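You operate a simulated robot arm through the tools that you are given. There is no shell and no other tool. Be economical: measure what you need, move in short steps, check, and stop when the job is done.

Carry out the task below with a simulated two-armed robot. There is one attempt and no reset: what you move stays moved.

JOB
Turn the portion dial to 10 g. Put the bottle marked "clear water" from the packing bench on the upper shelf under the labels drawer and the bottle marked "rinse water" on the finishing bench. Put the pestle on the bench right of the red mixer away on the weighing bench. Fetch the shelf cards carton and set it on the bench in front of the red mixer. Take the blue tube on the bench right of the warm plate and put it away on the packing bench. Open the mill drawer, put the small steel bowl from the drip tray on the bench right of the mill and shut the drawer again. Any order will do. Set down upright: bottle, shelf cards carton, blue tube.

It is judged by the outcome, as a careful person would: the job done as asked, and still so three seconds after it is handed in. It fails if anything else is knocked over, pushed out of place, dropped, spilled or broken.

ROBOT AND FRAMES
Two 7-joint arms with three-finger grippers on one trunk, on a base that drives. Base frame: it is fixed to the floor where the robot stands at the start and does not move with it; the origin is under the middle of the robot, x ahead of it, y to its left, z up; the surface under the hand at the start is at about z = 900. Lengths are in mm, angles in degrees, forces in N, time in s.
The left shoulder is at the start at [30, 124, 1208], the right one opposite. With the tool pointing down near the work surface each hand reaches from about 100 to 760 mm from the robot's upright axis, wherever it stands, measured 20 degrees to its own side. Places, roughly: bench in front of the red mixer (22x21 cm) [-2280, 820, 900]; bench right of the mill [-2300, 1900, 900]; blue tube [-1750, 2500, 1000]; brown bottle of clear water, brown bottle of soft  [500, 250, 1000]; finishing bench [-2400, -3700, 900]; mill drawer [-1200, 2300, 500]; packing bench [700, -200, 900]; pestle (4x4x15 cm) [-2300, 1000, 1000]; portion dial [700, -100, 1000]; shelf cards carton [-2250, 1750, 1000]; small steel bowl (11x11x6 cm) [-1400, 2300, 500]; upper shelf under the labels drawer (25x52 cm) [580, 220, 400]; weighing bench [-2400, -1900, 900]. Payload 2.2 kg a hand.
The tool frame of a hand sits at the grasp point between the pads (the TCP): z along the fingers, y along the line on which they close. The tips reach 28 mm beyond it. Largest opening 102 mm; the body of the gripper starts 71 mm behind the TCP.
Orientation is told as [roll, pitch, yaw] about the base's x, y, z axes, in that order, counted from this pose: with the fingers straight down and closing along the base's y, the tool's x points along the base's -x, its y along +y and its z along -z.

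CONTROLS
- The arms move only by the tool step_arm. It takes "left_commands", "right_commands" or both (then of equal length, played together; a hand with none holds still); each is a list of rows, each a list of 6 numbers: the shift along the base's x, y, z in mm, then the turn, a rotation vector about the base's x, y, z in degrees. In form: [[dx, dy, dz, rx, ry, rz], ...]. A call has 1 to 8 rows; each row shifts and turns the commanded pose from where the row before left it. "left_jaw" and "right_jaw" are, for a hand that has rows, the opening, from 0 (shut) to 1 (fully open), set as the call begins (left out, the last holds). Each row takes 0.2 s and may step no farther than 50 mm and 8.6 degrees from the row before; otherwise, or with a gripper value out of range, the whole call is refused. Where a pose cannot be reached the arm comes as near as it can. A force on the tool above 40 N (or 10 N above the force at the start of the call, whichever is more), or a blocked arm, ends the call early, and 0.2 s more pass. Each finger halts on what it meets, pressing with about 38 N; the grip force reading is that of the motor and also rises with nothing between the fingers. The clock runs only during rows and for 0.2 s after the last one: add rows that do not move to give the fingers time. It gives the time, the measured TCP pose, the force on the tool (base axes), the opening and the grip force at its end, in the units of the frame above (readings bear some noise), with the torque about the TCP (base axes, N m) and any sound that the robot's microphone picked up.
- Cameras (640 x 400 px; columns grow to the right, rows downward): "scene" is now at [42.5, 22.5, 1918.1]; the picture's right is [0.29, -0.96, 0.00], its down [-0.77, -0.23, -0.60] and it looks along [0.58, 0.17, -0.80] (base axes); focal length 275 px, centre (320, 200). "left" rides on the left gripper at [72, 38, -86] in its tool frame; the picture's right is [-0.46, 0.89, 0.00], its down [-0.60, -0.32, -0.73] and it looks along [-0.65, -0.34, 0.68] (tool axes); focal length 256 px, centre (320, 200). "right" rides on the right gripper at [69, 44, -86] in its tool frame; the picture's right is [-0.53, 0.85, 0.00], its down [-0.58, -0.36, -0.73] and it looks along [-0.62, -0.39, 0.68] (tool axes); focal length 256 px, centre (320, 200). There is no depth. A picture from a camera that has moved, and an enlarged one, comes with that camera's place and axes in the base frame and with its lens.
- get_image(camera): a new picture of that camera. The clock stands still meanwhile.
- slide_trunk(by): slides the trunk up (or, below 0, down) by that many mm; the arms and the scene camera ride with it, the base frame stays. It gives what a move gives, with no picture.
- steer(legs): drives the robot by 1 to 6 legs, each [ahead, left, turn to the left] in mm, mm and degrees, along the robot's own axes; the way and the turn of a leg run together, so that a leg with both is an arc; at most 1500 mm and 180 degrees a leg. The arms and the cameras ride along, it lands a little off, and it stops where it bumps. It gives what a move gives.
- head_to(pan, tilt): turns the head with the scene camera to pan (to the left, within 143 degrees either way) and tilt (down, from -29 to 69), counted from straight ahead of the robot. It gives what a move gives.
- zoom(camera, box): a new picture of the part [left, top, right, bottom] of that camera's present view, enlarged. The clock stands still meanwhile.
- job_done(): hands the job in; it is judged then, once.

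Work in short steps. Places have to be worked out from the pictures, the camera data and where the tool is seen: move nearer, look again, correct. Check each grasp and each placing, and mend what went wrong. You have 217 turns and 208 pictures in all, those below and enlarged ones among them. Open the grippers and draw the arms clear of the work before you hand the job in, unless the task says otherwise; then end with one line.

The tools are called after "Request:" by a JSON object that holds its "method" and its "body". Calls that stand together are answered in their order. step_arm: Moves the arms, as the interface text tells. Its arguments: {"type":"object","properties":{"left_commands":{"type":"array","items":{"type":"array","items":{"type":"number"}}},"left_jaw":{"type":"number"},"right_commands":{"type":"array","items":{"type":"array","items":{"type":"number"}}},"right_jaw":{"type":"number"}},"required":[]} The other tools are called the same way: slide_trunk (by) slides the trunk up or down; steer (legs) drives the base; head_to (pan, tilt) turns the head that bears the scene camera; get_image (camera) takes a picture; zoom (camera, box) takes an enlarged picture of a part of a camera's view; job_done () hands the job in.

At the start:

```text
clock: 0.0
left_tcp_pos: [521.5, 419.9, 1221.8]
left_tcp_rot: [0.1, 0.0, 0.0]
left_wrist_force: [0.6, 0.4, 0.0]
left_torque: [0.02, 0.05, -0.01]
left_grip_width: 101.9
left_finger_force: 0.0
right_tcp_pos: [557.1, -120.2, 1264.2]
right_tcp_rot: [-0.1, 0.1, 0.0]
right_wrist_force: [-0.1, -0.2, -0.5]
right_torque: [-0.05, 0.01, 0.01]
right_grip_width: 102.1
right_finger_force: 0.0
trunk travel left (down, up): [-450.0, 90.0]
robot x, y, heading: [-2.0, 0.1, 0.2]
head pan, tilt: [16.8, 53.0]
```

scene: 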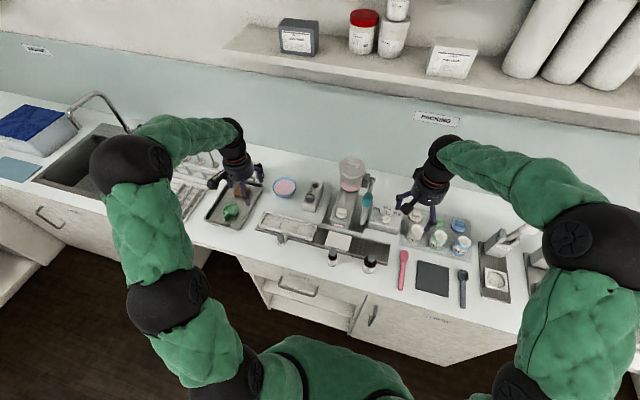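
right: 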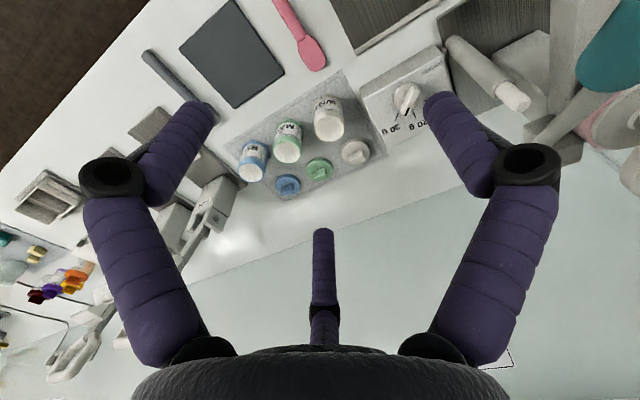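
left: 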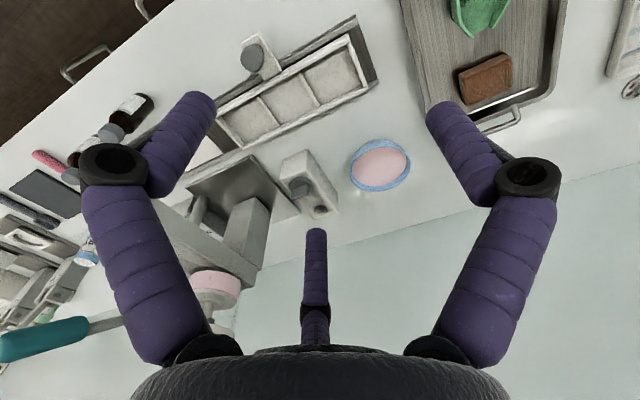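

I start by zooming on the packing bench, to see the two bottles and the dial.

Request:
{"method": "zoom", "body": {"camera": "scene", "box": [300, 140, 500, 300]}}

Request:
{"method": "zoom", "body": {"camera": "right", "box": [330, 30, 490, 150]}}

Request:
{"method": "zoom", "body": {"camera": "left", "box": [40, 70, 200, 190]}}

Request:
{"method": "zoom", "body": {"camera": "scene", "box": [220, 240, 420, 360]}}

```text
2.50 times, centred on (400, 220) of scene
camera zoom: at [42.5, 22.5, 1918.1], right [0.29, -0.96, 0.0], down [-0.77, -0.23, -0.6], along [0.58, 0.17, -0.8], focal length 688 px, centre (120, 150)
```

zoom: 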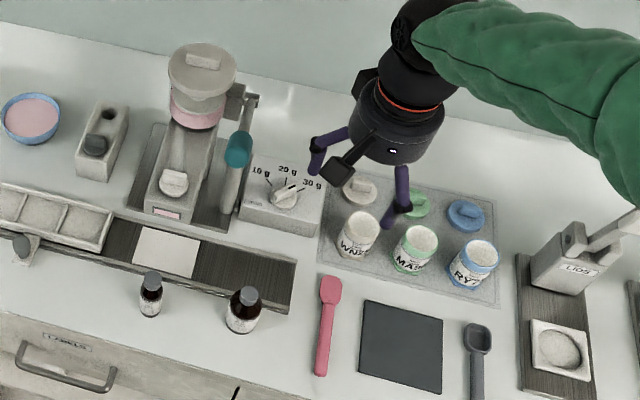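

```text
3.33 times, centred on (410, 90) of right
camera zoom: at [488.5, -77.2, 1351.1], right [0.53, 0.85, 0.0], down [0.58, -0.36, 0.73], along [0.62, -0.39, -0.68], focal length 853 px, centre (20, 567)
```

zoom: 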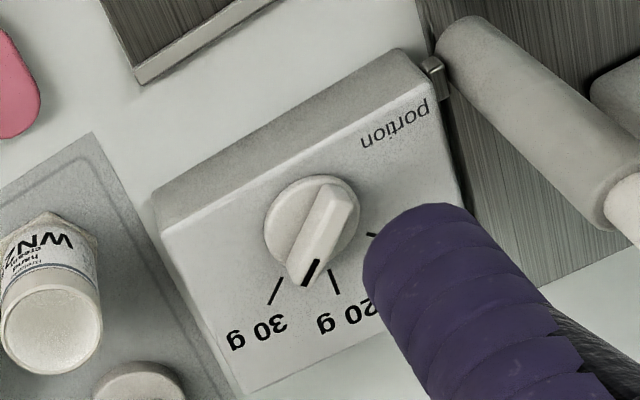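

```text
3.33 times, centred on (120, 130) of left
camera zoom: at [448.5, 456.5, 1308.7], right [0.46, 0.89, 0.0], down [0.6, -0.32, 0.73], along [0.65, -0.34, -0.68], focal length 853 px, centre (987, 433)
```

zoom: 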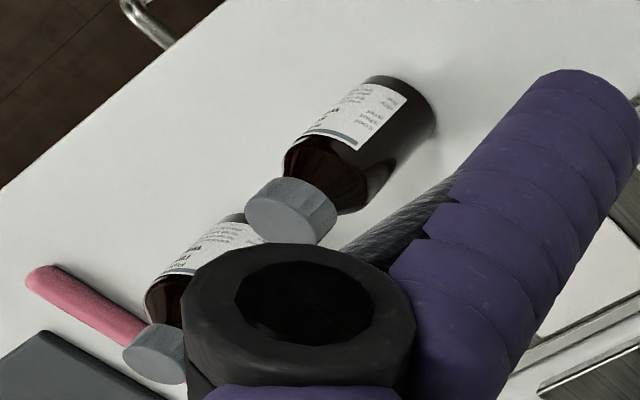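

```text
3.20 times, centred on (320, 300) of scene
camera zoom: at [42.5, 22.5, 1918.1], right [0.29, -0.96, 0.0], down [-0.77, -0.23, -0.6], along [0.58, 0.17, -0.8], focal length 881 px, centre (320, -120)
```

zoom: 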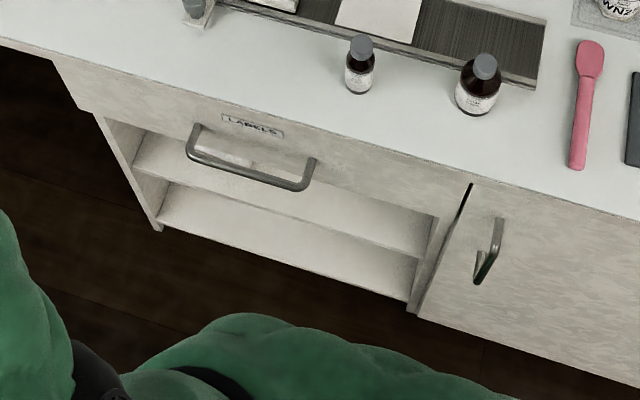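

The bottles appear near (487,102) and (500,-41). I zoom hard on both labels.

Request:
{"method": "zoom", "body": {"camera": "scene", "box": [355, 250, 387, 270]}}

Request:
{"method": "zoom", "body": {"camera": "scene", "box": [316, 246, 348, 266]}}

```text
16.00 times, centred on (371, 260) of scene
camera zoom: at [42.5, 22.5, 1918.1], right [0.29, -0.96, 0.0], down [-0.77, -0.23, -0.6], along [0.58, 0.17, -0.8], focal length 4404 px, centre (-496, -760)
```

zoom: 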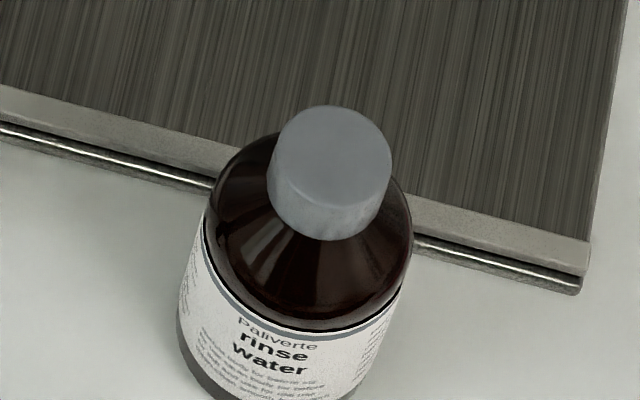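

```text
16.00 times, centred on (332, 256) of scene
camera zoom: at [42.5, 22.5, 1918.1], right [0.29, -0.96, 0.0], down [-0.77, -0.23, -0.6], along [0.58, 0.17, -0.8], focal length 4404 px, centre (128, -696)
```

zoom: 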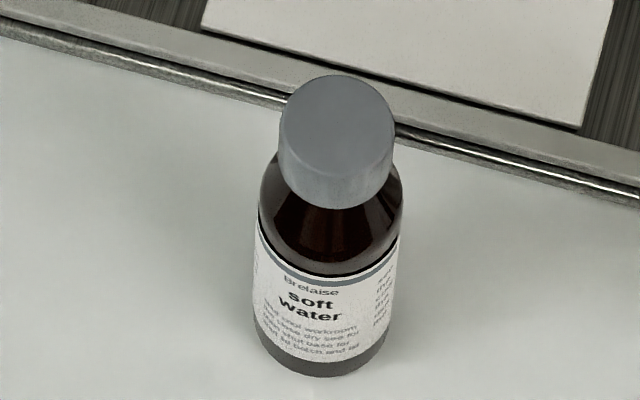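

Rinse water is the larger bottle at (500,-41), and "soft water" is a decoy. I pan to find the clear water bottle and see the rest of the packing bench.

Request:
{"method": "head_to", "body": {"pan": 40, "tilt": 45}}

Request:
{"method": "get_image", "body": {"camera": "scene"}}

Request:
{"method": "head_to", "body": {"pan": -20, "tilt": 45}}

Request:
{"method": "get_image", "body": {"camera": "scene"}}

```text
clock: 0.9
left_tcp_pos: [522.3, 419.8, 1221.2]
left_tcp_rot: [0.0, 0.0, 0.0]
left_wrist_force: [0.2, -1.1, -0.3]
left_torque: [0.0, 0.01, 0.05]
left_grip_width: 102.0
left_finger_force: 0.1
right_tcp_pos: [556.5, -119.6, 1264.3]
right_tcp_rot: [-0.1, 0.0, 0.0]
right_wrist_force: [-0.6, -0.2, 0.6]
right_torque: [0.02, 0.02, -0.01]
right_grip_width: 101.9
right_finger_force: 0.0
trunk travel left (down, up): [-450.0, 90.0]
robot x, y, heading: [-0.1, -0.0, -0.2]
head pan, tilt: [40.0, 45.0]
```

```text
198 pictures are left
camera scene: at [33.8, 53.3, 1929.0], right [0.64, -0.77, 0.0], down [-0.54, -0.45, -0.71], along [0.54, 0.45, -0.71], focal length 275 px, centre (320, 200)
```

scene: 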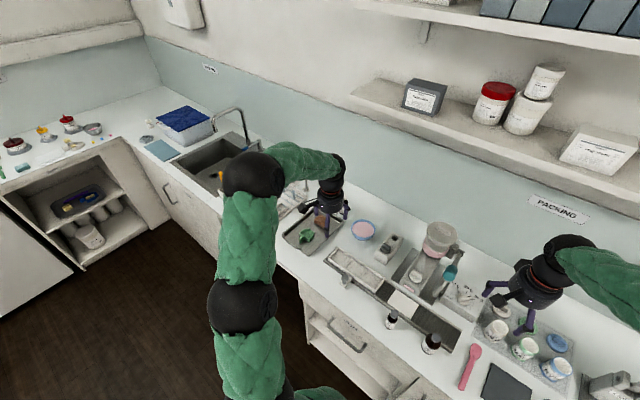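

```text
clock: 2.2
left_tcp_pos: [520.9, 420.1, 1221.2]
left_tcp_rot: [0.1, -0.1, 0.0]
left_wrist_force: [0.1, 0.8, -0.5]
left_torque: [-0.01, 0.0, -0.02]
left_grip_width: 101.9
left_finger_force: 0.2
right_tcp_pos: [558.0, -119.4, 1265.3]
right_tcp_rot: [-0.1, 0.0, -0.1]
right_wrist_force: [-0.6, 0.4, 0.3]
right_torque: [0.02, -0.03, 0.02]
right_grip_width: 101.9
right_finger_force: 0.0
trunk travel left (down, up): [-450.0, 90.0]
robot x, y, heading: [1.3, -0.7, 0.3]
head pan, tilt: [-20.0, 45.0]
```

```text
197 pictures are left
camera scene: at [47.9, -26.6, 1929.0], right [-0.34, -0.94, 0.0], down [-0.66, 0.24, -0.71], along [0.66, -0.24, -0.71], focal length 275 px, centre (320, 200)
```

scene: 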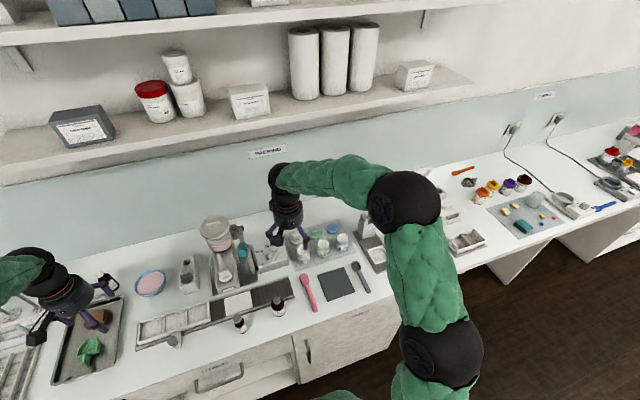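

No clear water bottle visible yet; the left arm hides part of the bench. I move the left hand back and inward and look again.

Request:
{"method": "step_arm", "body": {"left_commands": [[-40, -25, 10, 0, 0, 0], [-40, -25, 10, 0, 0, 0], [-40, -25, 10, 0, 0, 0], [-40, -25, 10, 0, 0, 0], [-40, -25, 0, 0, 0, 0], [-40, -25, 0, 0, 0, 0]]}}

Request:
{"method": "head_to", "body": {"pan": 45, "tilt": 40}}

Request:
{"method": "get_image", "body": {"camera": "scene"}}

Request:
{"method": "get_image", "body": {"camera": "left"}}

```text
clock: 3.6
left_tcp_pos: [279.2, 266.7, 1262.4]
left_tcp_rot: [0.0, -0.1, 0.0]
left_wrist_force: [-0.6, 0.0, -1.0]
left_torque: [0.06, -0.05, -0.02]
left_grip_width: 101.9
left_finger_force: 0.0
right_tcp_pos: [553.7, -121.3, 1265.5]
right_tcp_rot: [0.0, -0.2, 0.0]
right_wrist_force: [0.1, -0.2, 0.0]
right_torque: [0.01, -0.06, 0.0]
right_grip_width: 101.9
right_finger_force: 0.2
trunk travel left (down, up): [-450.0, 90.0]
robot x, y, heading: [-1.8, 0.0, -0.0]
head pan, tilt: [-20.0, 45.0]
```

```text
clock: 4.9
left_tcp_pos: [281.7, 268.9, 1261.6]
left_tcp_rot: [0.1, 0.0, 0.0]
left_wrist_force: [0.8, -0.1, -0.1]
left_torque: [-0.02, -0.03, 0.0]
left_grip_width: 102.1
left_finger_force: 0.2
right_tcp_pos: [557.2, -118.9, 1265.0]
right_tcp_rot: [-0.1, 0.0, -0.1]
right_wrist_force: [0.8, 0.3, 0.0]
right_torque: [0.01, 0.0, -0.03]
right_grip_width: 102.4
right_finger_force: 0.0
trunk travel left (down, up): [-450.0, 90.0]
robot x, y, heading: [2.7, 0.3, 0.0]
head pan, tilt: [45.0, 40.0]
```

```text
196 pictures are left
camera scene: at [31.6, 61.1, 1936.3], right [0.71, -0.71, 0.0], down [-0.46, -0.45, -0.77], along [0.54, 0.54, -0.64], focal length 275 px, centre (320, 200)
```

scene: 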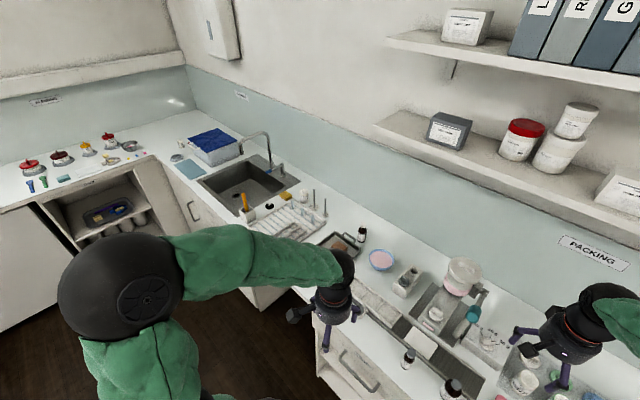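

```text
195 pictures are left
camera left: at [208.4, 306.1, 1349.4], right [0.46, 0.89, 0.0], down [0.6, -0.32, 0.73], along [0.65, -0.34, -0.68], focal length 256 px, centre (320, 200)
```

left: 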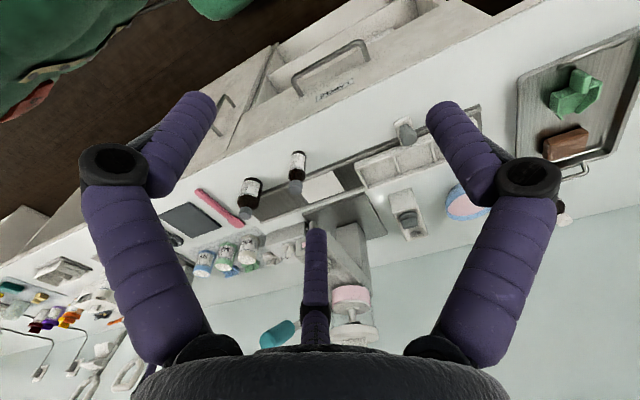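

A bottle shows at pixel (362,236) behind the steel tray. I zoom on it, and on the surroundings.

Request:
{"method": "zoom", "body": {"camera": "scene", "box": [346, 224, 378, 244]}}

Request:
{"method": "zoom", "body": {"camera": "scene", "box": [240, 170, 440, 295]}}

```text
16.00 times, centred on (362, 234) of scene
camera zoom: at [31.6, 61.1, 1936.3], right [0.71, -0.71, 0.0], down [-0.46, -0.45, -0.77], along [0.54, 0.54, -0.64], focal length 4404 px, centre (-352, -344)
```

zoom: 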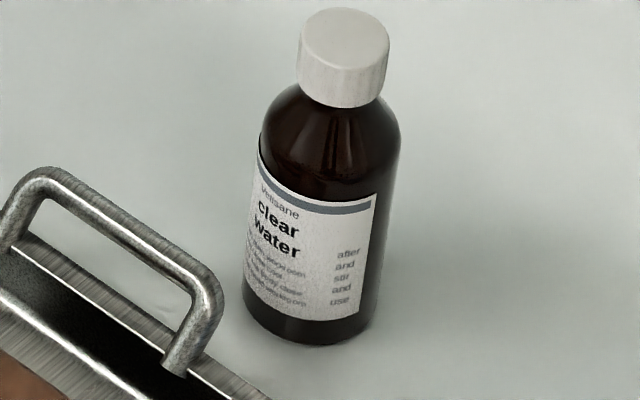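

```text
3.20 times, centred on (340, 232) of scene
camera zoom: at [31.6, 61.1, 1936.3], right [0.71, -0.71, 0.0], down [-0.46, -0.45, -0.77], along [0.54, 0.54, -0.64], focal length 881 px, centre (256, 96)
```

zoom: 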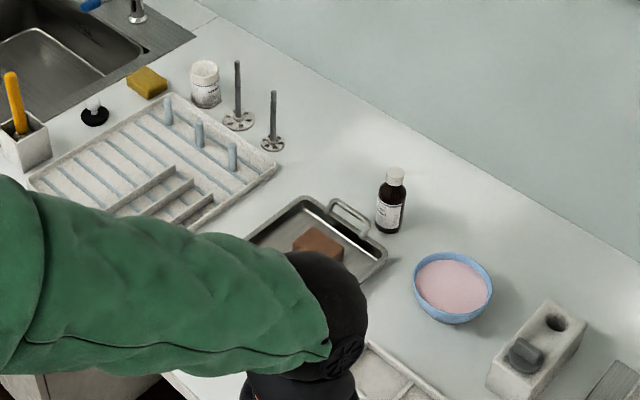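

Clear water bottle is at about (824,563), out of reach from here. I look closely at the dial first.

Request:
{"method": "head_to", "body": {"pan": -5, "tilt": 50}}

Request:
{"method": "get_image", "body": {"camera": "scene"}}

```text
clock: 6.1
left_tcp_pos: [282.6, 268.5, 1263.7]
left_tcp_rot: [0.1, -0.1, 0.0]
left_wrist_force: [0.0, 0.1, -0.3]
left_torque: [-0.01, 0.05, 0.02]
left_grip_width: 102.0
left_finger_force: 0.0
right_tcp_pos: [556.6, -120.6, 1264.1]
right_tcp_rot: [0.0, 0.1, -0.1]
right_wrist_force: [-0.4, -0.6, 0.8]
right_torque: [-0.01, -0.01, -0.01]
right_grip_width: 102.0
right_finger_force: 0.1
trunk travel left (down, up): [-450.0, 90.0]
robot x, y, heading: [-0.4, -1.5, 0.2]
head pan, tilt: [-5.0, 50.0]
```

```text
192 pictures are left
camera scene: at [48.1, -5.6, 1922.1], right [-0.09, -1.0, 0.0], down [-0.76, 0.07, -0.64], along [0.64, -0.06, -0.77], focal length 275 px, centre (320, 200)
```

scene: 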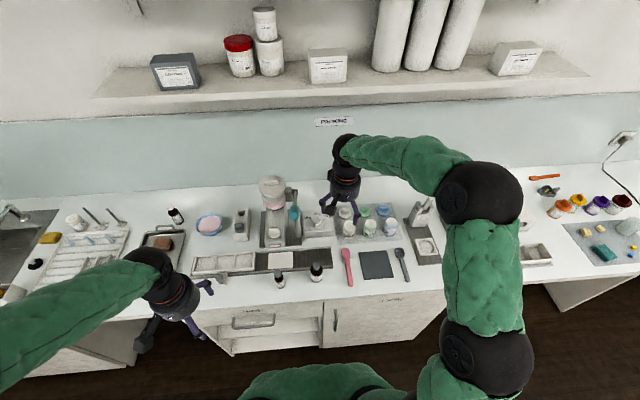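

Request:
{"method": "zoom", "body": {"camera": "scene", "box": [292, 204, 356, 244]}}

```text
10.00 times, centred on (324, 224) of scene
camera zoom: at [48.1, -5.6, 1922.1], right [-0.09, -1.0, 0.0], down [-0.76, 0.07, -0.64], along [0.64, -0.06, -0.77], focal length 2752 px, centre (280, -40)
```

zoom: 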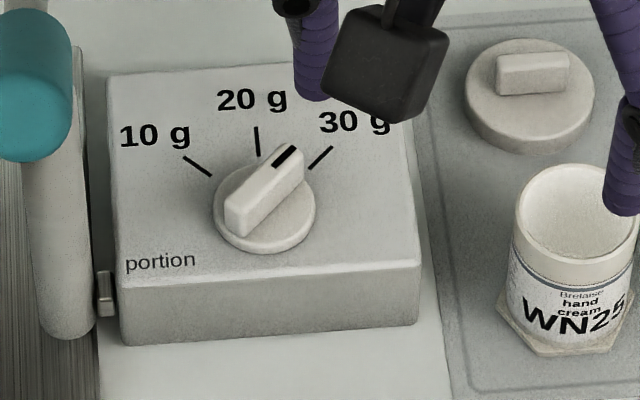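

The dial's bar points near 30 g; 10 g lies about 85° counter-clockwise. I check the height and shape of the teal lever beside it before approaching.

Request:
{"method": "zoom", "body": {"camera": "left", "box": [230, 180, 390, 355]}}

Request:
{"method": "zoom", "body": {"camera": "scene", "box": [245, 165, 355, 255]}}

```text
2.29 times, centred on (310, 268) of left
camera zoom: at [208.3, 306.1, 1349.5], right [0.46, 0.89, 0.0], down [0.6, -0.32, 0.73], along [0.65, -0.34, -0.68], focal length 585 px, centre (343, 46)
```

zoom: 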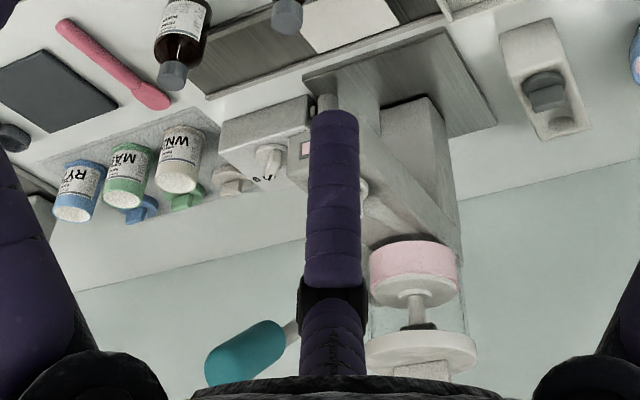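

```text
4.44 times, centred on (300, 210) of scene
camera zoom: at [48.1, -5.6, 1922.1], right [-0.09, -1.0, 0.0], down [-0.76, 0.07, -0.64], along [0.64, -0.06, -0.77], focal length 1223 px, centre (409, 156)
```

zoom: 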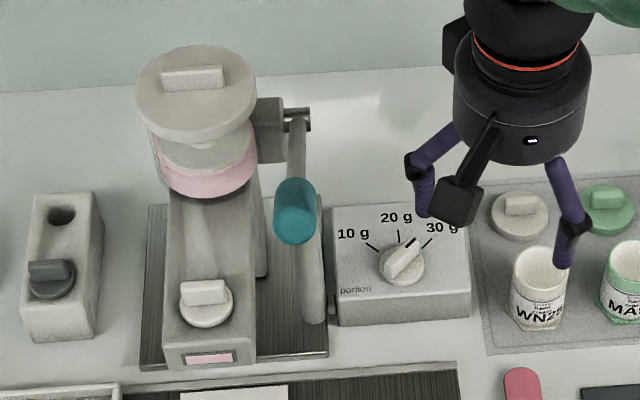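

The lever hangs at about z 1190 near y 30, so I descend at y=-120, right of it, and slide in below it. Moving the right hand there with half-open jaws.

Request:
{"method": "step_arm", "body": {"right_commands": [[48, 0, 0, 0, 0, 0], [48, 0, 0, 0, 0, 0], [40, 0, -40, 0, 0, -8], [0, 0, -50, 0, 0, -8], [0, 0, -50, 0, 0, -8], [0, 0, -50, 0, 0, -8], [0, 0, -40, 0, 0, -4]], "right_jaw": 0.45}}

Request:
{"method": "zoom", "body": {"camera": "scene", "box": [272, 174, 400, 254]}}

Request:
{"method": "get_image", "body": {"camera": "right"}}

```text
refused: row 3 steps farther than a row can; nothing moved
```

```text
5.00 times, centred on (336, 214) of scene
camera zoom: at [48.1, -5.6, 1922.1], right [-0.09, -1.0, 0.0], down [-0.76, 0.07, -0.64], along [0.64, -0.06, -0.77], focal length 1376 px, centre (240, 130)
```

zoom: 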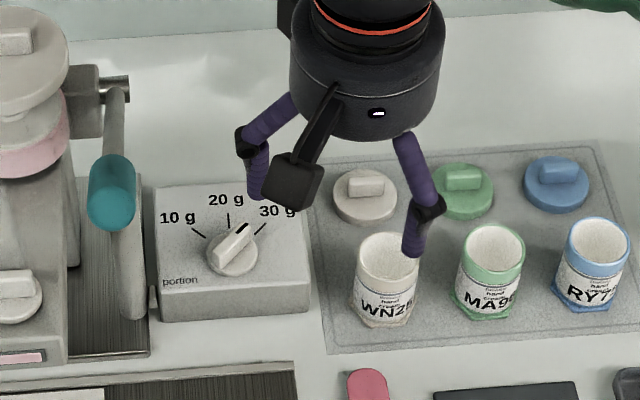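

```text
187 pictures are left
camera right: at [488.4, -77.2, 1351.2], right [0.53, 0.85, 0.0], down [0.58, -0.36, 0.73], along [0.62, -0.39, -0.68], focal length 256 px, centre (320, 200)
```

right: 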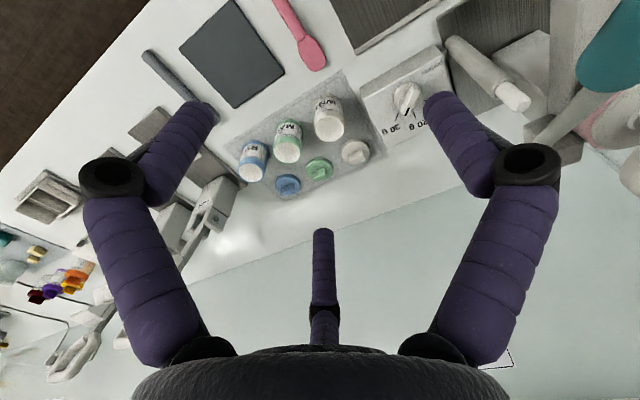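

Row 3 was too long (56 mm); I resend with smaller rows.

Request:
{"method": "step_arm", "body": {"right_commands": [[48, 0, 0, 0, 0, 0], [48, 0, 0, 0, 0, 0], [35, 0, -30, 0, 0, -8], [0, 0, -48, 0, 0, -8], [0, 0, -48, 0, 0, -8], [0, 0, -48, 0, 0, -8], [0, 0, -48, 0, 0, -4]], "right_jaw": 0.45}}

Request:
{"method": "zoom", "body": {"camera": "scene", "box": [272, 174, 400, 254]}}

Request:
{"method": "get_image", "body": {"camera": "right"}}

```text
clock: 7.7
left_tcp_pos: [281.9, 269.7, 1261.4]
left_tcp_rot: [0.0, 0.0, -0.1]
left_wrist_force: [0.2, -0.1, 0.2]
left_torque: [0.0, 0.03, 0.01]
left_grip_width: 101.9
left_finger_force: 0.0
right_tcp_pos: [689.3, -120.5, 1041.9]
right_tcp_rot: [-0.1, -0.1, -36.2]
right_wrist_force: [0.1, 0.3, 0.9]
right_torque: [0.02, 0.04, -0.01]
right_grip_width: 45.8
right_finger_force: 0.0
trunk travel left (down, up): [-450.0, 90.0]
robot x, y, heading: [2.5, 1.7, -0.3]
head pan, tilt: [-5.0, 50.0]
```

```text
5.00 times, centred on (336, 214) of scene
camera zoom: at [49.4, -5.9, 1922.1], right [-0.09, -1.0, 0.0], down [-0.76, 0.07, -0.64], along [0.64, -0.06, -0.77], focal length 1376 px, centre (240, 130)
```

zoom: 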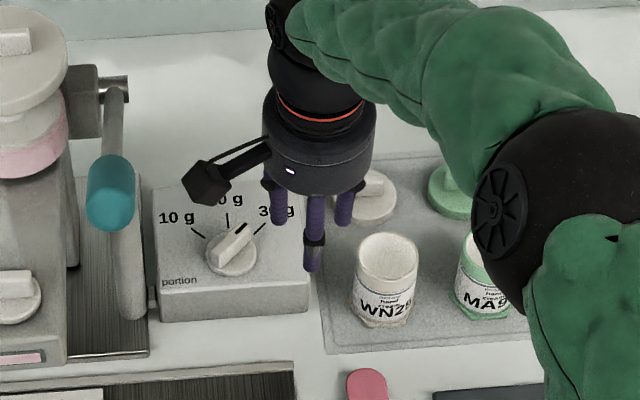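

```text
185 pictures are left
camera right: at [660.0, -45.3, 1127.6], right [0.93, 0.37, 0.0], down [0.25, -0.63, 0.73], along [0.27, -0.68, -0.68], focal length 256 px, centre (320, 200)
```

right: 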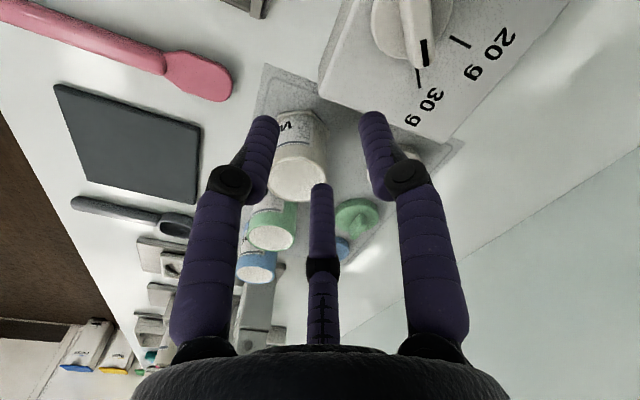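

The picture suggests an odd finger layout, so I close the jaw in the air once to see how the fingers really meet.

Request:
{"method": "step_arm", "body": {"right_commands": [[0, 0, 0, 0, 0, 0], [0, 0, 0, 0, 0, 0], [0, 0, 0, 0, 0, 0]], "right_jaw": 0.1}}

Request:
{"method": "get_image", "body": {"camera": "right"}}

Request:
{"method": "zoom", "body": {"camera": "scene", "box": [304, 194, 368, 234]}}

```text
clock: 8.5
left_tcp_pos: [280.8, 268.6, 1261.4]
left_tcp_rot: [0.0, 0.0, 0.0]
left_wrist_force: [0.6, 0.2, 0.1]
left_torque: [-0.01, -0.03, -0.03]
left_grip_width: 102.0
left_finger_force: 0.0
right_tcp_pos: [688.9, -119.8, 1041.7]
right_tcp_rot: [0.0, 0.1, -35.9]
right_wrist_force: [0.5, 0.0, 0.2]
right_torque: [0.03, -0.01, -0.02]
right_grip_width: 10.1
right_finger_force: 0.1
trunk travel left (down, up): [-450.0, 90.0]
robot x, y, heading: [1.1, -0.9, 0.1]
head pan, tilt: [-5.0, 50.0]
```

```text
184 pictures are left
camera right: at [658.6, -45.1, 1128.2], right [0.93, 0.37, 0.0], down [0.25, -0.63, 0.73], along [0.27, -0.68, -0.68], focal length 256 px, centre (320, 200)
```

right: 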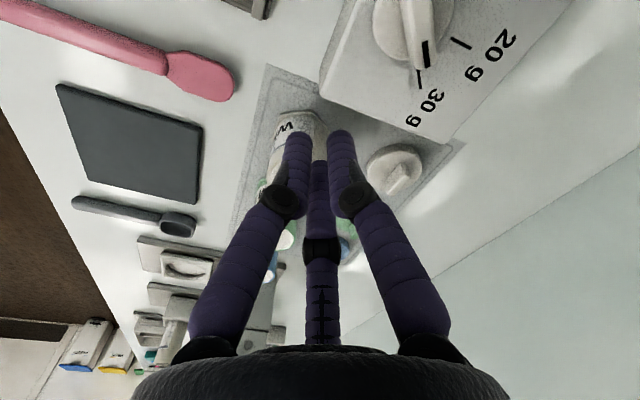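

```text
10.00 times, centred on (336, 214) of scene
camera zoom: at [48.0, -5.7, 1922.1], right [-0.09, -1.0, 0.0], down [-0.76, 0.07, -0.64], along [0.64, -0.06, -0.77], focal length 2752 px, centre (160, 60)
```

zoom: 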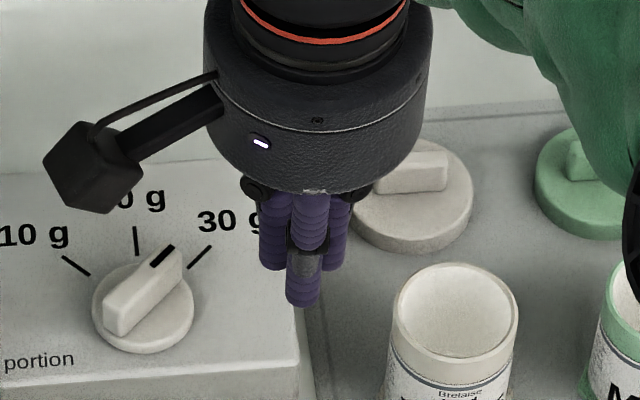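

Fingers meet symmetrically at the TCP. The bar's centre is about (733,-58), top z≈957, so I reopen, slide over it and descend partway.

Request:
{"method": "step_arm", "body": {"right_commands": [[0, 0, -10, 0, 0, 0], [22, 31, 0, 0, 0, 0], [22, 31, 0, 0, 0, 0], [0, 0, -25, 0, 0, 0], [0, 0, 0, 0, 0, 0]], "right_jaw": 0.45}}

Request:
{"method": "get_image", "body": {"camera": "right"}}

Request:
{"method": "zoom", "body": {"camera": "scene", "box": [292, 194, 356, 234]}}

```text
clock: 9.7
left_tcp_pos: [280.3, 268.8, 1261.7]
left_tcp_rot: [0.0, 0.0, 0.0]
left_wrist_force: [0.6, -0.4, -0.2]
left_torque: [0.0, 0.0, -0.01]
left_grip_width: 101.8
left_finger_force: 0.1
right_tcp_pos: [732.1, -59.9, 1006.4]
right_tcp_rot: [0.0, 0.0, -35.9]
right_wrist_force: [-1.0, 0.1, 0.1]
right_torque: [0.02, 0.03, -0.01]
right_grip_width: 46.0
right_finger_force: 0.0
trunk travel left (down, up): [-450.0, 90.0]
robot x, y, heading: [-0.1, 0.1, 0.0]
head pan, tilt: [-5.0, 50.0]
```

```text
182 pictures are left
camera right: at [701.0, 15.1, 1092.4], right [0.93, 0.37, 0.0], down [0.25, -0.63, 0.73], along [0.27, -0.68, -0.68], focal length 256 px, centre (320, 200)
```

right: 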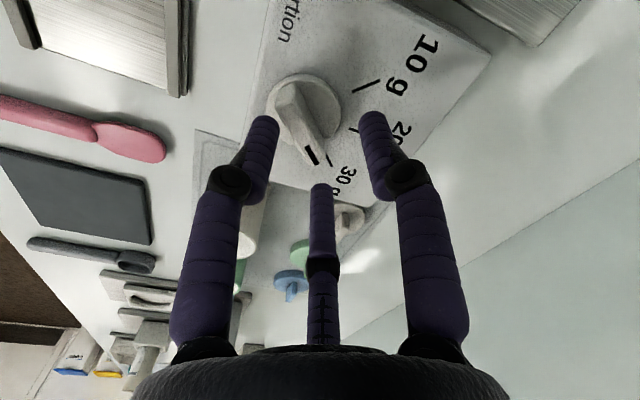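

```text
10.00 times, centred on (324, 214) of scene
camera zoom: at [47.9, -5.0, 1922.1], right [-0.09, -1.0, 0.0], down [-0.76, 0.07, -0.64], along [0.64, -0.06, -0.77], focal length 2752 px, centre (280, 60)
```

zoom: 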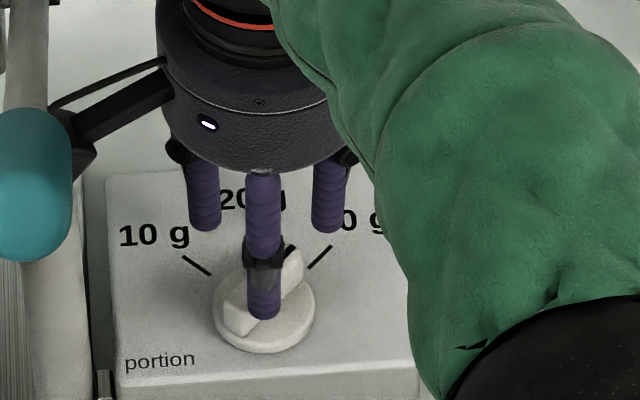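

Alignment looks right. I open a bit wider so no finger lands on the bar, and descend to TCP z≈973.

Request:
{"method": "step_arm", "body": {"right_commands": [[0, 0, 0, 0, 0, 0], [1, 1, -12, 0, 0, 0], [0, 0, -11, 0, 0, 0], [0, 0, -10, 0, 0, 0]], "right_jaw": 0.75}}

Request:
{"method": "get_image", "body": {"camera": "right"}}

Request:
{"method": "zoom", "body": {"camera": "scene", "box": [292, 194, 356, 234]}}

```text
clock: 10.7
left_tcp_pos: [280.0, 269.0, 1262.9]
left_tcp_rot: [0.1, 0.0, 0.0]
left_wrist_force: [0.3, -0.6, 0.1]
left_torque: [0.0, 0.05, 0.0]
left_grip_width: 102.1
left_finger_force: 0.1
right_tcp_pos: [733.1, -58.4, 992.3]
right_tcp_rot: [1.0, -0.9, -36.3]
right_wrist_force: [-8.6, -2.5, 16.8]
right_torque: [1.53, -0.2, 0.96]
right_grip_width: 76.3
right_finger_force: 0.0
right hand out of reach, approached as far as the arm can: row 3
trunk travel left (down, up): [-450.0, 90.0]
robot x, y, heading: [-0.7, -0.9, 0.1]
head pan, tilt: [-5.0, 50.0]
stopped in row 4 (right hand): the force on the tool passed its limit at 43 N (the readings are from after the stop); the commanded pose is now the measured one
```

```text
180 pictures are left
camera right: at [701.5, 15.8, 1077.2], right [0.93, 0.36, 0.02], down [0.23, -0.64, 0.73], along [0.28, -0.68, -0.68], focal length 256 px, centre (320, 200)
```

right: 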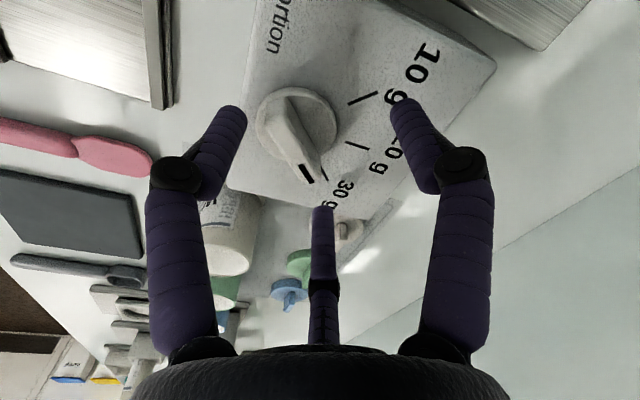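

```text
10.00 times, centred on (324, 214) of scene
camera zoom: at [47.3, -5.5, 1922.1], right [-0.09, -1.0, 0.0], down [-0.76, 0.07, -0.64], along [0.64, -0.06, -0.77], focal length 2752 px, centre (280, 60)
```

zoom: 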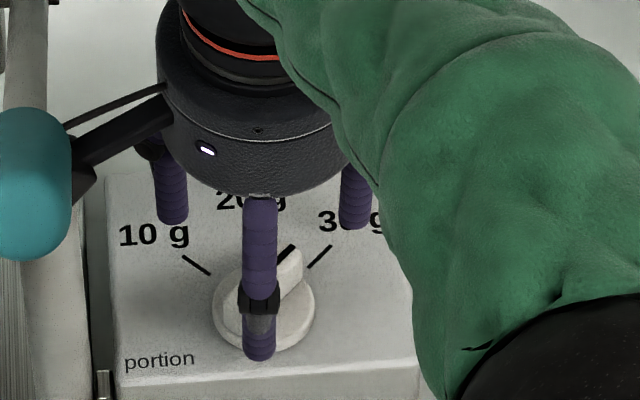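

A contact of about 40 N stopped the descent at z=992, sooner than expected. I look at the whole scene to find what is touching.

Request:
{"method": "get_image", "body": {"camera": "scene"}}

Request:
{"method": "zoom", "body": {"camera": "left", "box": [180, 180, 390, 355]}}

```text
178 pictures are left
camera scene: at [47.3, -5.5, 1922.1], right [-0.09, -1.0, 0.0], down [-0.76, 0.07, -0.64], along [0.64, -0.06, -0.77], focal length 275 px, centre (320, 200)
```

scene: 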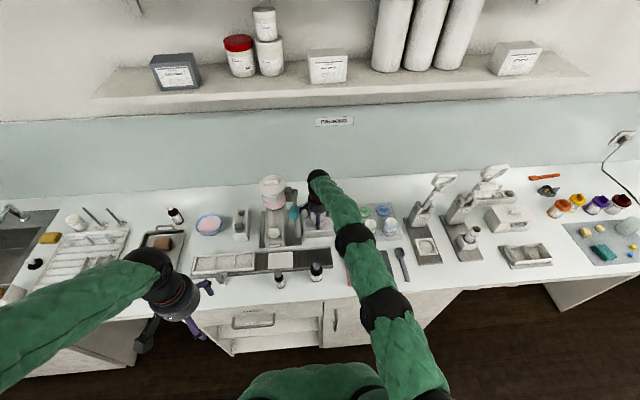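

```text
2.29 times, centred on (285, 268) of left
camera zoom: at [207.5, 306.0, 1349.3], right [0.47, 0.89, 0.0], down [0.6, -0.32, 0.73], along [0.65, -0.34, -0.68], focal length 585 px, centre (400, 46)
```

zoom: 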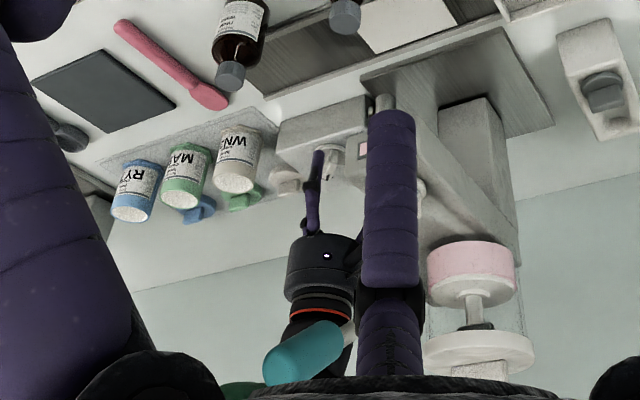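

The reading's line of action points at the wrist camera resting on the dispenser, so this yaw is wrong. I back up, move right and turn the hand so that the camera faces the other way, and rise.

Request:
{"method": "step_arm", "body": {"right_commands": [[0, 0, 15, 0, 0, 0], [-5, -15, 25, 0, 0, 0], [-15, -40, 0, 0, 0, 0], [-15, -20, 10, 0, 0, 8], [0, 0, 45, 0, 0, 8], [0, 0, 45, 0, 0, 8], [0, 0, 45, 0, 0, 8], [0, 0, 40, 0, 0, 8]]}}

Request:
{"method": "zoom", "body": {"camera": "scene", "box": [220, 165, 340, 255]}}

```text
clock: 12.5
left_tcp_pos: [280.2, 268.4, 1262.2]
left_tcp_rot: [-0.1, -0.1, 0.0]
left_wrist_force: [-0.3, -0.3, -0.4]
left_torque: [0.02, -0.02, 0.01]
left_grip_width: 102.4
left_finger_force: 0.1
right_tcp_pos: [697.4, -135.4, 1215.0]
right_tcp_rot: [0.8, -0.7, 3.7]
right_wrist_force: [-0.6, -0.1, 0.0]
right_torque: [-0.01, -0.03, 0.01]
right_grip_width: 76.4
right_finger_force: 0.1
trunk travel left (down, up): [-450.0, 90.0]
robot x, y, heading: [0.9, -2.2, -0.0]
head pan, tilt: [-5.0, 50.0]
```

```text
4.44 times, centred on (280, 210) of scene
camera zoom: at [47.4, -5.6, 1922.1], right [-0.09, -1.0, 0.0], down [-0.76, 0.07, -0.64], along [0.64, -0.06, -0.77], focal length 1223 px, centre (498, 156)
```

zoom: 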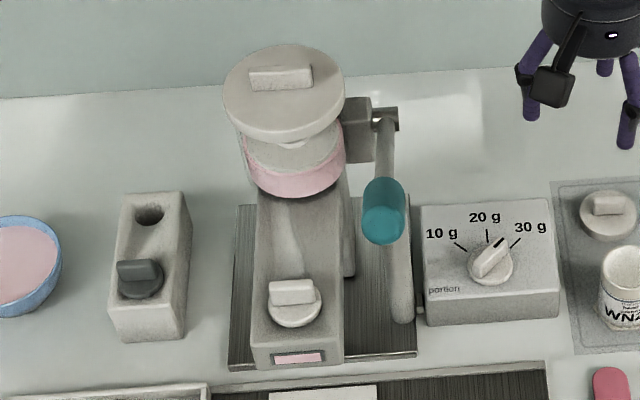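

Nothing moved. Now I drive ahead 70 mm for reach.

Request:
{"method": "steer", "body": {"legs": [[70, 0, 0]]}}

```text
clock: 13.6
left_tcp_pos: [351.2, 268.6, 1262.1]
left_tcp_rot: [0.0, 0.1, 0.1]
left_wrist_force: [0.4, 0.4, -0.2]
left_torque: [-0.02, 0.02, -0.01]
left_grip_width: 102.0
left_finger_force: 0.0
right_tcp_pos: [768.3, -135.1, 1215.3]
right_tcp_rot: [0.9, -0.7, 3.7]
right_wrist_force: [-0.6, 0.3, -0.7]
right_torque: [-0.02, 0.01, -0.01]
right_grip_width: 76.3
right_finger_force: 0.1
trunk travel left (down, up): [-450.0, 90.0]
robot x, y, heading: [69.0, -1.2, 0.0]
head pan, tilt: [-5.0, 50.0]
```

Now turn to yaw 54 (closing along the bar, camera on the robot/right side) while descending right of the lever.

Request:
{"method": "step_arm", "body": {"right_commands": [[-17, 2, 0, -0.8, 0.7, 8.3], [-18, 2, -30, 0, 0, 8.4], [0, 0, -40, 0, 0, 8.4], [0, 0, -45, 0, 0, 8.4], [0, 0, -45, 0, 0, 8.4], [0, 0, -40, 0, 0, 8.4], [0, 36, -5, 0, 0, 0], [0, 37, 0, 0, 0, 0]], "right_jaw": 0.75}}

Request:
{"method": "get_image", "body": {"camera": "right"}}

Request:
{"method": "zoom", "body": {"camera": "scene", "box": [280, 200, 360, 250]}}

```text
clock: 15.3
left_tcp_pos: [351.0, 269.8, 1261.7]
left_tcp_rot: [-0.1, 0.0, 0.1]
left_wrist_force: [-0.2, 0.1, 0.2]
left_torque: [-0.03, -0.01, 0.03]
left_grip_width: 102.0
left_finger_force: 0.1
right_tcp_pos: [732.5, -60.4, 1010.3]
right_tcp_rot: [0.2, 0.2, 54.0]
right_wrist_force: [0.4, -0.4, 0.7]
right_torque: [0.01, 0.02, 0.03]
right_grip_width: 76.8
right_finger_force: 0.0
trunk travel left (down, up): [-450.0, 90.0]
robot x, y, heading: [70.0, 0.1, -0.0]
head pan, tilt: [-5.0, 50.0]
```

```text
175 pictures are left
camera right: at [658.1, -91.0, 1095.8], right [-0.37, 0.93, 0.0], down [0.64, 0.25, 0.73], along [0.68, 0.27, -0.68], focal length 256 px, centre (320, 200)
```

right: 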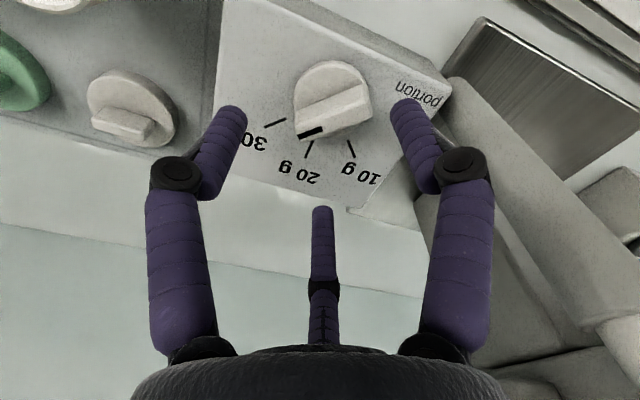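

```text
8.00 times, centred on (320, 225) of scene
camera zoom: at [118.1, -4.4, 1922.1], right [-0.09, -1.0, 0.0], down [-0.76, 0.07, -0.64], along [0.64, -0.06, -0.77], focal length 2202 px, centre (320, 0)
```

zoom: 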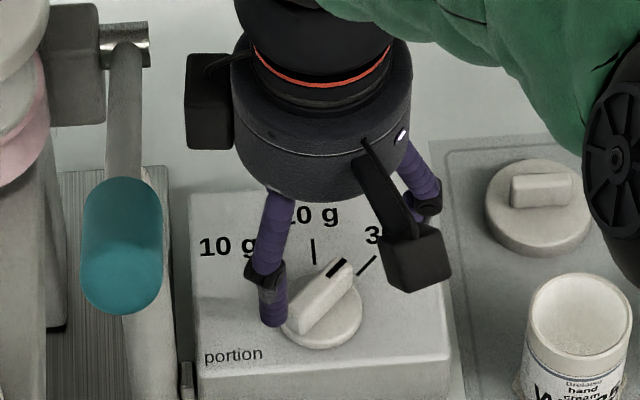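

The camera is now clear of the dispenser. Descending 37 mm around the knob.

Request:
{"method": "step_arm", "body": {"right_commands": [[1, 2, -15, 0, 0, 0], [0, 0, -12, 0, 0, 0], [0, 0, -10, 0, 0, 0], [0, 0, 0, 0, 0, 0]]}}

Request:
{"method": "get_image", "body": {"camera": "right"}}

Request:
{"method": "zoom", "body": {"camera": "scene", "box": [280, 200, 360, 250]}}

```text
clock: 16.4
left_tcp_pos: [350.7, 269.2, 1262.9]
left_tcp_rot: [0.0, 0.1, 0.1]
left_wrist_force: [-1.0, 0.0, -0.2]
left_torque: [-0.01, 0.0, 0.04]
left_grip_width: 101.9
left_finger_force: 0.0
right_tcp_pos: [734.0, -56.4, 973.2]
right_tcp_rot: [0.3, 0.1, 54.0]
right_wrist_force: [0.2, 0.2, 0.3]
right_torque: [0.01, 0.0, 0.02]
right_grip_width: 76.7
right_finger_force: 0.1
trunk travel left (down, up): [-450.0, 90.0]
robot x, y, heading: [68.6, 0.3, 0.1]
head pan, tilt: [-5.0, 50.0]
```

```text
173 pictures are left
camera right: at [659.2, -87.8, 1059.5], right [-0.37, 0.93, 0.0], down [0.64, 0.25, 0.73], along [0.68, 0.27, -0.68], focal length 256 px, centre (320, 200)
```

right: 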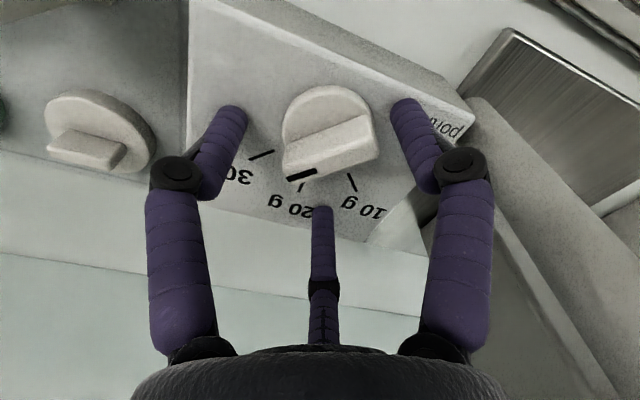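

```text
8.00 times, centred on (320, 225) of scene
camera zoom: at [117.9, -5.4, 1922.1], right [-0.09, -1.0, 0.0], down [-0.76, 0.07, -0.64], along [0.64, -0.06, -0.77], focal length 2202 px, centre (320, 0)
```

zoom: 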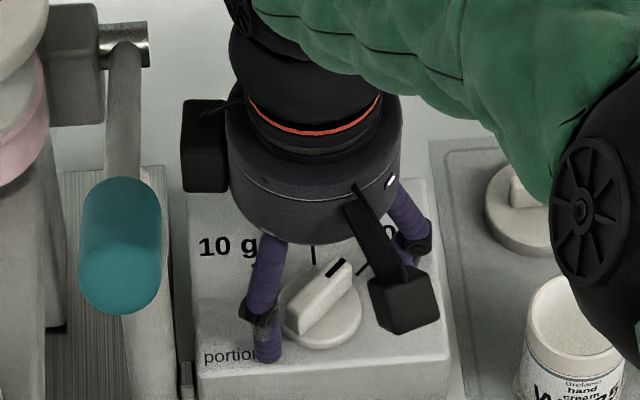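

No contact; fingers straddle the knob. Close on it.

Request:
{"method": "step_arm", "body": {"right_commands": [[0, 0, 0, 0, 0, 0], [0, 0, 0, 0, 0, 0], [0, 0, 0, 0, 0, 0]], "right_jaw": 0.3}}

Request:
{"method": "get_image", "body": {"camera": "right"}}

```text
clock: 17.1
left_tcp_pos: [348.1, 270.2, 1263.0]
left_tcp_rot: [-0.1, -0.1, 0.1]
left_wrist_force: [-0.4, -0.1, 0.4]
left_torque: [-0.01, 0.01, -0.01]
left_grip_width: 101.9
left_finger_force: 0.0
right_tcp_pos: [732.4, -54.8, 975.6]
right_tcp_rot: [0.1, -0.1, 54.2]
right_wrist_force: [-9.9, 12.3, 19.7]
right_torque: [0.21, 0.34, -0.02]
right_grip_width: 55.2
right_finger_force: 17.8
trunk travel left (down, up): [-450.0, 90.0]
robot x, y, heading: [69.5, 3.5, 0.4]
head pan, tilt: [-5.0, 50.0]
```

```text
171 pictures are left
camera right: at [657.2, -85.5, 1062.0], right [-0.37, 0.93, 0.0], down [0.63, 0.25, 0.73], along [0.68, 0.27, -0.68], focal length 256 px, centre (320, 200)
```

right: 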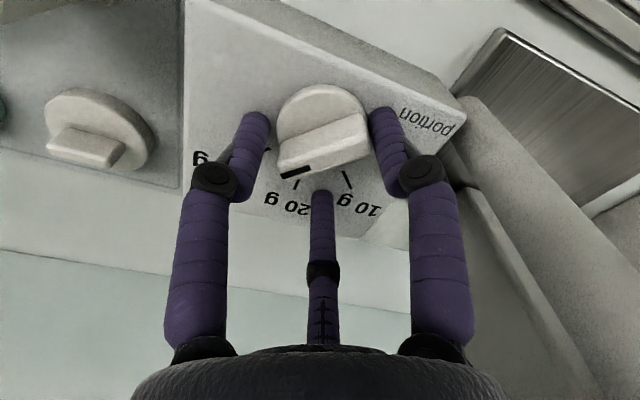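

The fingers met the knob off centre (left finger gap) with an upward push. I reopen, shift about 4 mm toward image right, raise 3 mm and close again.

Request:
{"method": "step_arm", "body": {"right_commands": [[0, 0, 2, 0, 0, 0], [-1, 3, 0, 0, 0, 0], [0, 0, 0, 0, 0, 0]], "right_jaw": 0.72}}

Request:
{"method": "get_image", "body": {"camera": "right"}}

```text
clock: 17.9
left_tcp_pos: [350.8, 268.8, 1261.4]
left_tcp_rot: [0.0, 0.0, 0.0]
left_wrist_force: [0.2, -0.1, -0.3]
left_torque: [0.0, 0.0, 0.04]
left_grip_width: 102.0
left_finger_force: 0.1
right_tcp_pos: [733.1, -53.6, 975.6]
right_tcp_rot: [0.3, 0.1, 54.0]
right_wrist_force: [0.2, 0.7, 0.2]
right_torque: [0.01, -0.01, 0.0]
right_grip_width: 73.3
right_finger_force: 0.1
trunk travel left (down, up): [-450.0, 90.0]
robot x, y, heading: [71.6, 1.1, 0.0]
head pan, tilt: [-5.0, 50.0]
```

```text
170 pictures are left
camera right: at [658.1, -85.2, 1061.3], right [-0.37, 0.93, 0.0], down [0.64, 0.25, 0.73], along [0.68, 0.27, -0.69], focal length 256 px, centre (320, 200)
```

right: 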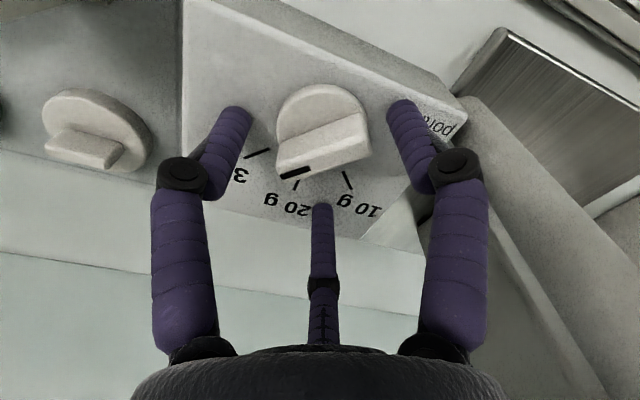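

The bar is about 50 mm long, centred near (728,-55). Small shift of -4 mm in x, then close gently.

Request:
{"method": "step_arm", "body": {"right_commands": [[-4, -1, 0, 0, 0, 0], [0, 0, 0, 0, 0, 0], [0, 0, 0, 0, 0, 0]], "right_jaw": 0.5}}

Request:
{"method": "get_image", "body": {"camera": "right"}}

```text
clock: 18.8
left_tcp_pos: [350.7, 268.7, 1263.4]
left_tcp_rot: [0.0, 0.0, 0.1]
left_wrist_force: [0.2, 0.1, 0.7]
left_torque: [0.0, 0.0, -0.02]
left_grip_width: 102.2
left_finger_force: 0.2
right_tcp_pos: [728.8, -55.1, 976.1]
right_tcp_rot: [0.2, 0.0, 54.0]
right_wrist_force: [0.3, 0.0, 3.9]
right_torque: [0.04, -0.16, 0.05]
right_grip_width: 52.2
right_finger_force: 0.8
trunk travel left (down, up): [-450.0, 90.0]
robot x, y, heading: [72.9, -0.7, -0.1]
head pan, tilt: [-5.0, 50.0]
```

```text
169 pictures are left
camera right: at [653.8, -85.7, 1062.5], right [-0.37, 0.93, 0.0], down [0.64, 0.25, 0.73], along [0.68, 0.27, -0.68], focal length 256 px, centre (320, 200)
```

right: 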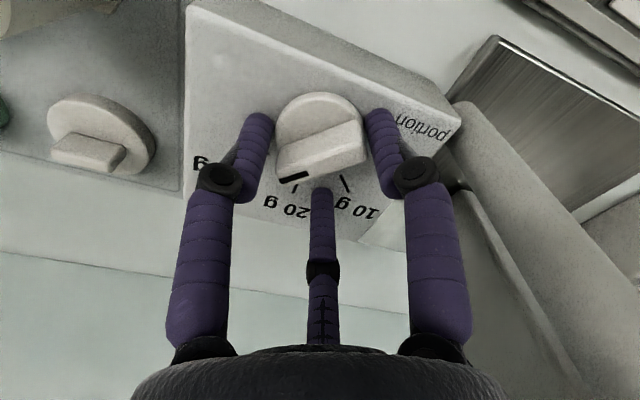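

Well centred now, jaws at 52 mm lightly touching. I tighten slightly and turn +40°, then check.

Request:
{"method": "step_arm", "body": {"right_commands": [[0, 0, 0, 0, 0, 0], [0, 0, 0, 0, 0, 8], [0, 0, 0, 0, 0, 8], [0, 0, 0, 0, 0, 8], [0, 0, 0, 0, 0, 8], [0, 0, 0, 0, 0, 8]], "right_jaw": 0.45}}

Request:
{"method": "get_image", "body": {"camera": "right"}}

```text
clock: 20.1
left_tcp_pos: [347.7, 269.0, 1262.2]
left_tcp_rot: [0.0, 0.0, 0.0]
left_wrist_force: [0.2, -0.1, 0.5]
left_torque: [0.01, 0.01, 0.01]
left_grip_width: 101.9
left_finger_force: 0.0
right_tcp_pos: [726.5, -55.6, 976.6]
right_tcp_rot: [0.2, 0.1, 94.3]
right_wrist_force: [-12.3, -3.5, 9.3]
right_torque: [-0.1, 0.07, -0.52]
right_grip_width: 56.7
right_finger_force: 8.0
trunk travel left (down, up): [-450.0, 90.0]
robot x, y, heading: [70.5, 2.6, 0.2]
head pan, tilt: [-5.0, 50.0]
```

```text
168 pictures are left
camera right: at [688.7, -127.1, 1062.3], right [-0.88, 0.47, 0.0], down [0.33, 0.6, 0.73], along [0.34, 0.64, -0.69], focal length 256 px, centre (320, 200)
```

right: 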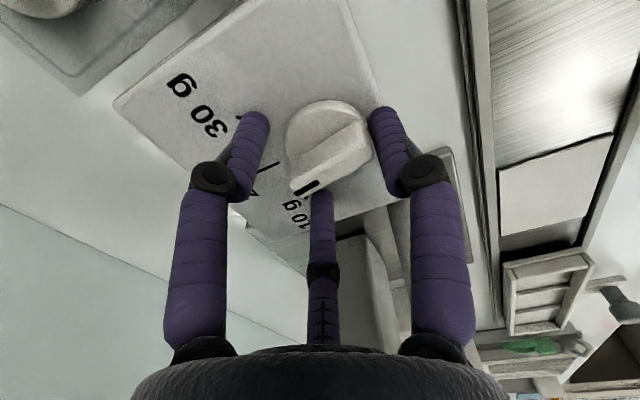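

The knob turned with the hand. I check from the scene camera.

Request:
{"method": "zoom", "body": {"camera": "scene", "box": [280, 200, 360, 250]}}

```text
8.00 times, centred on (320, 225) of scene
camera zoom: at [114.6, -6.0, 1922.2], right [-0.09, -1.0, 0.0], down [-0.76, 0.07, -0.64], along [0.64, -0.06, -0.77], focal length 2202 px, centre (320, 0)
```

zoom: 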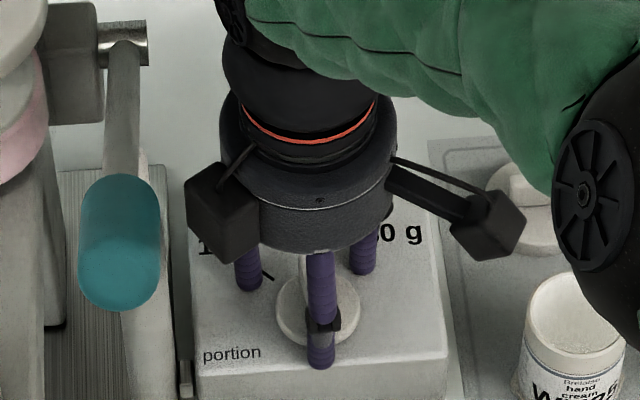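

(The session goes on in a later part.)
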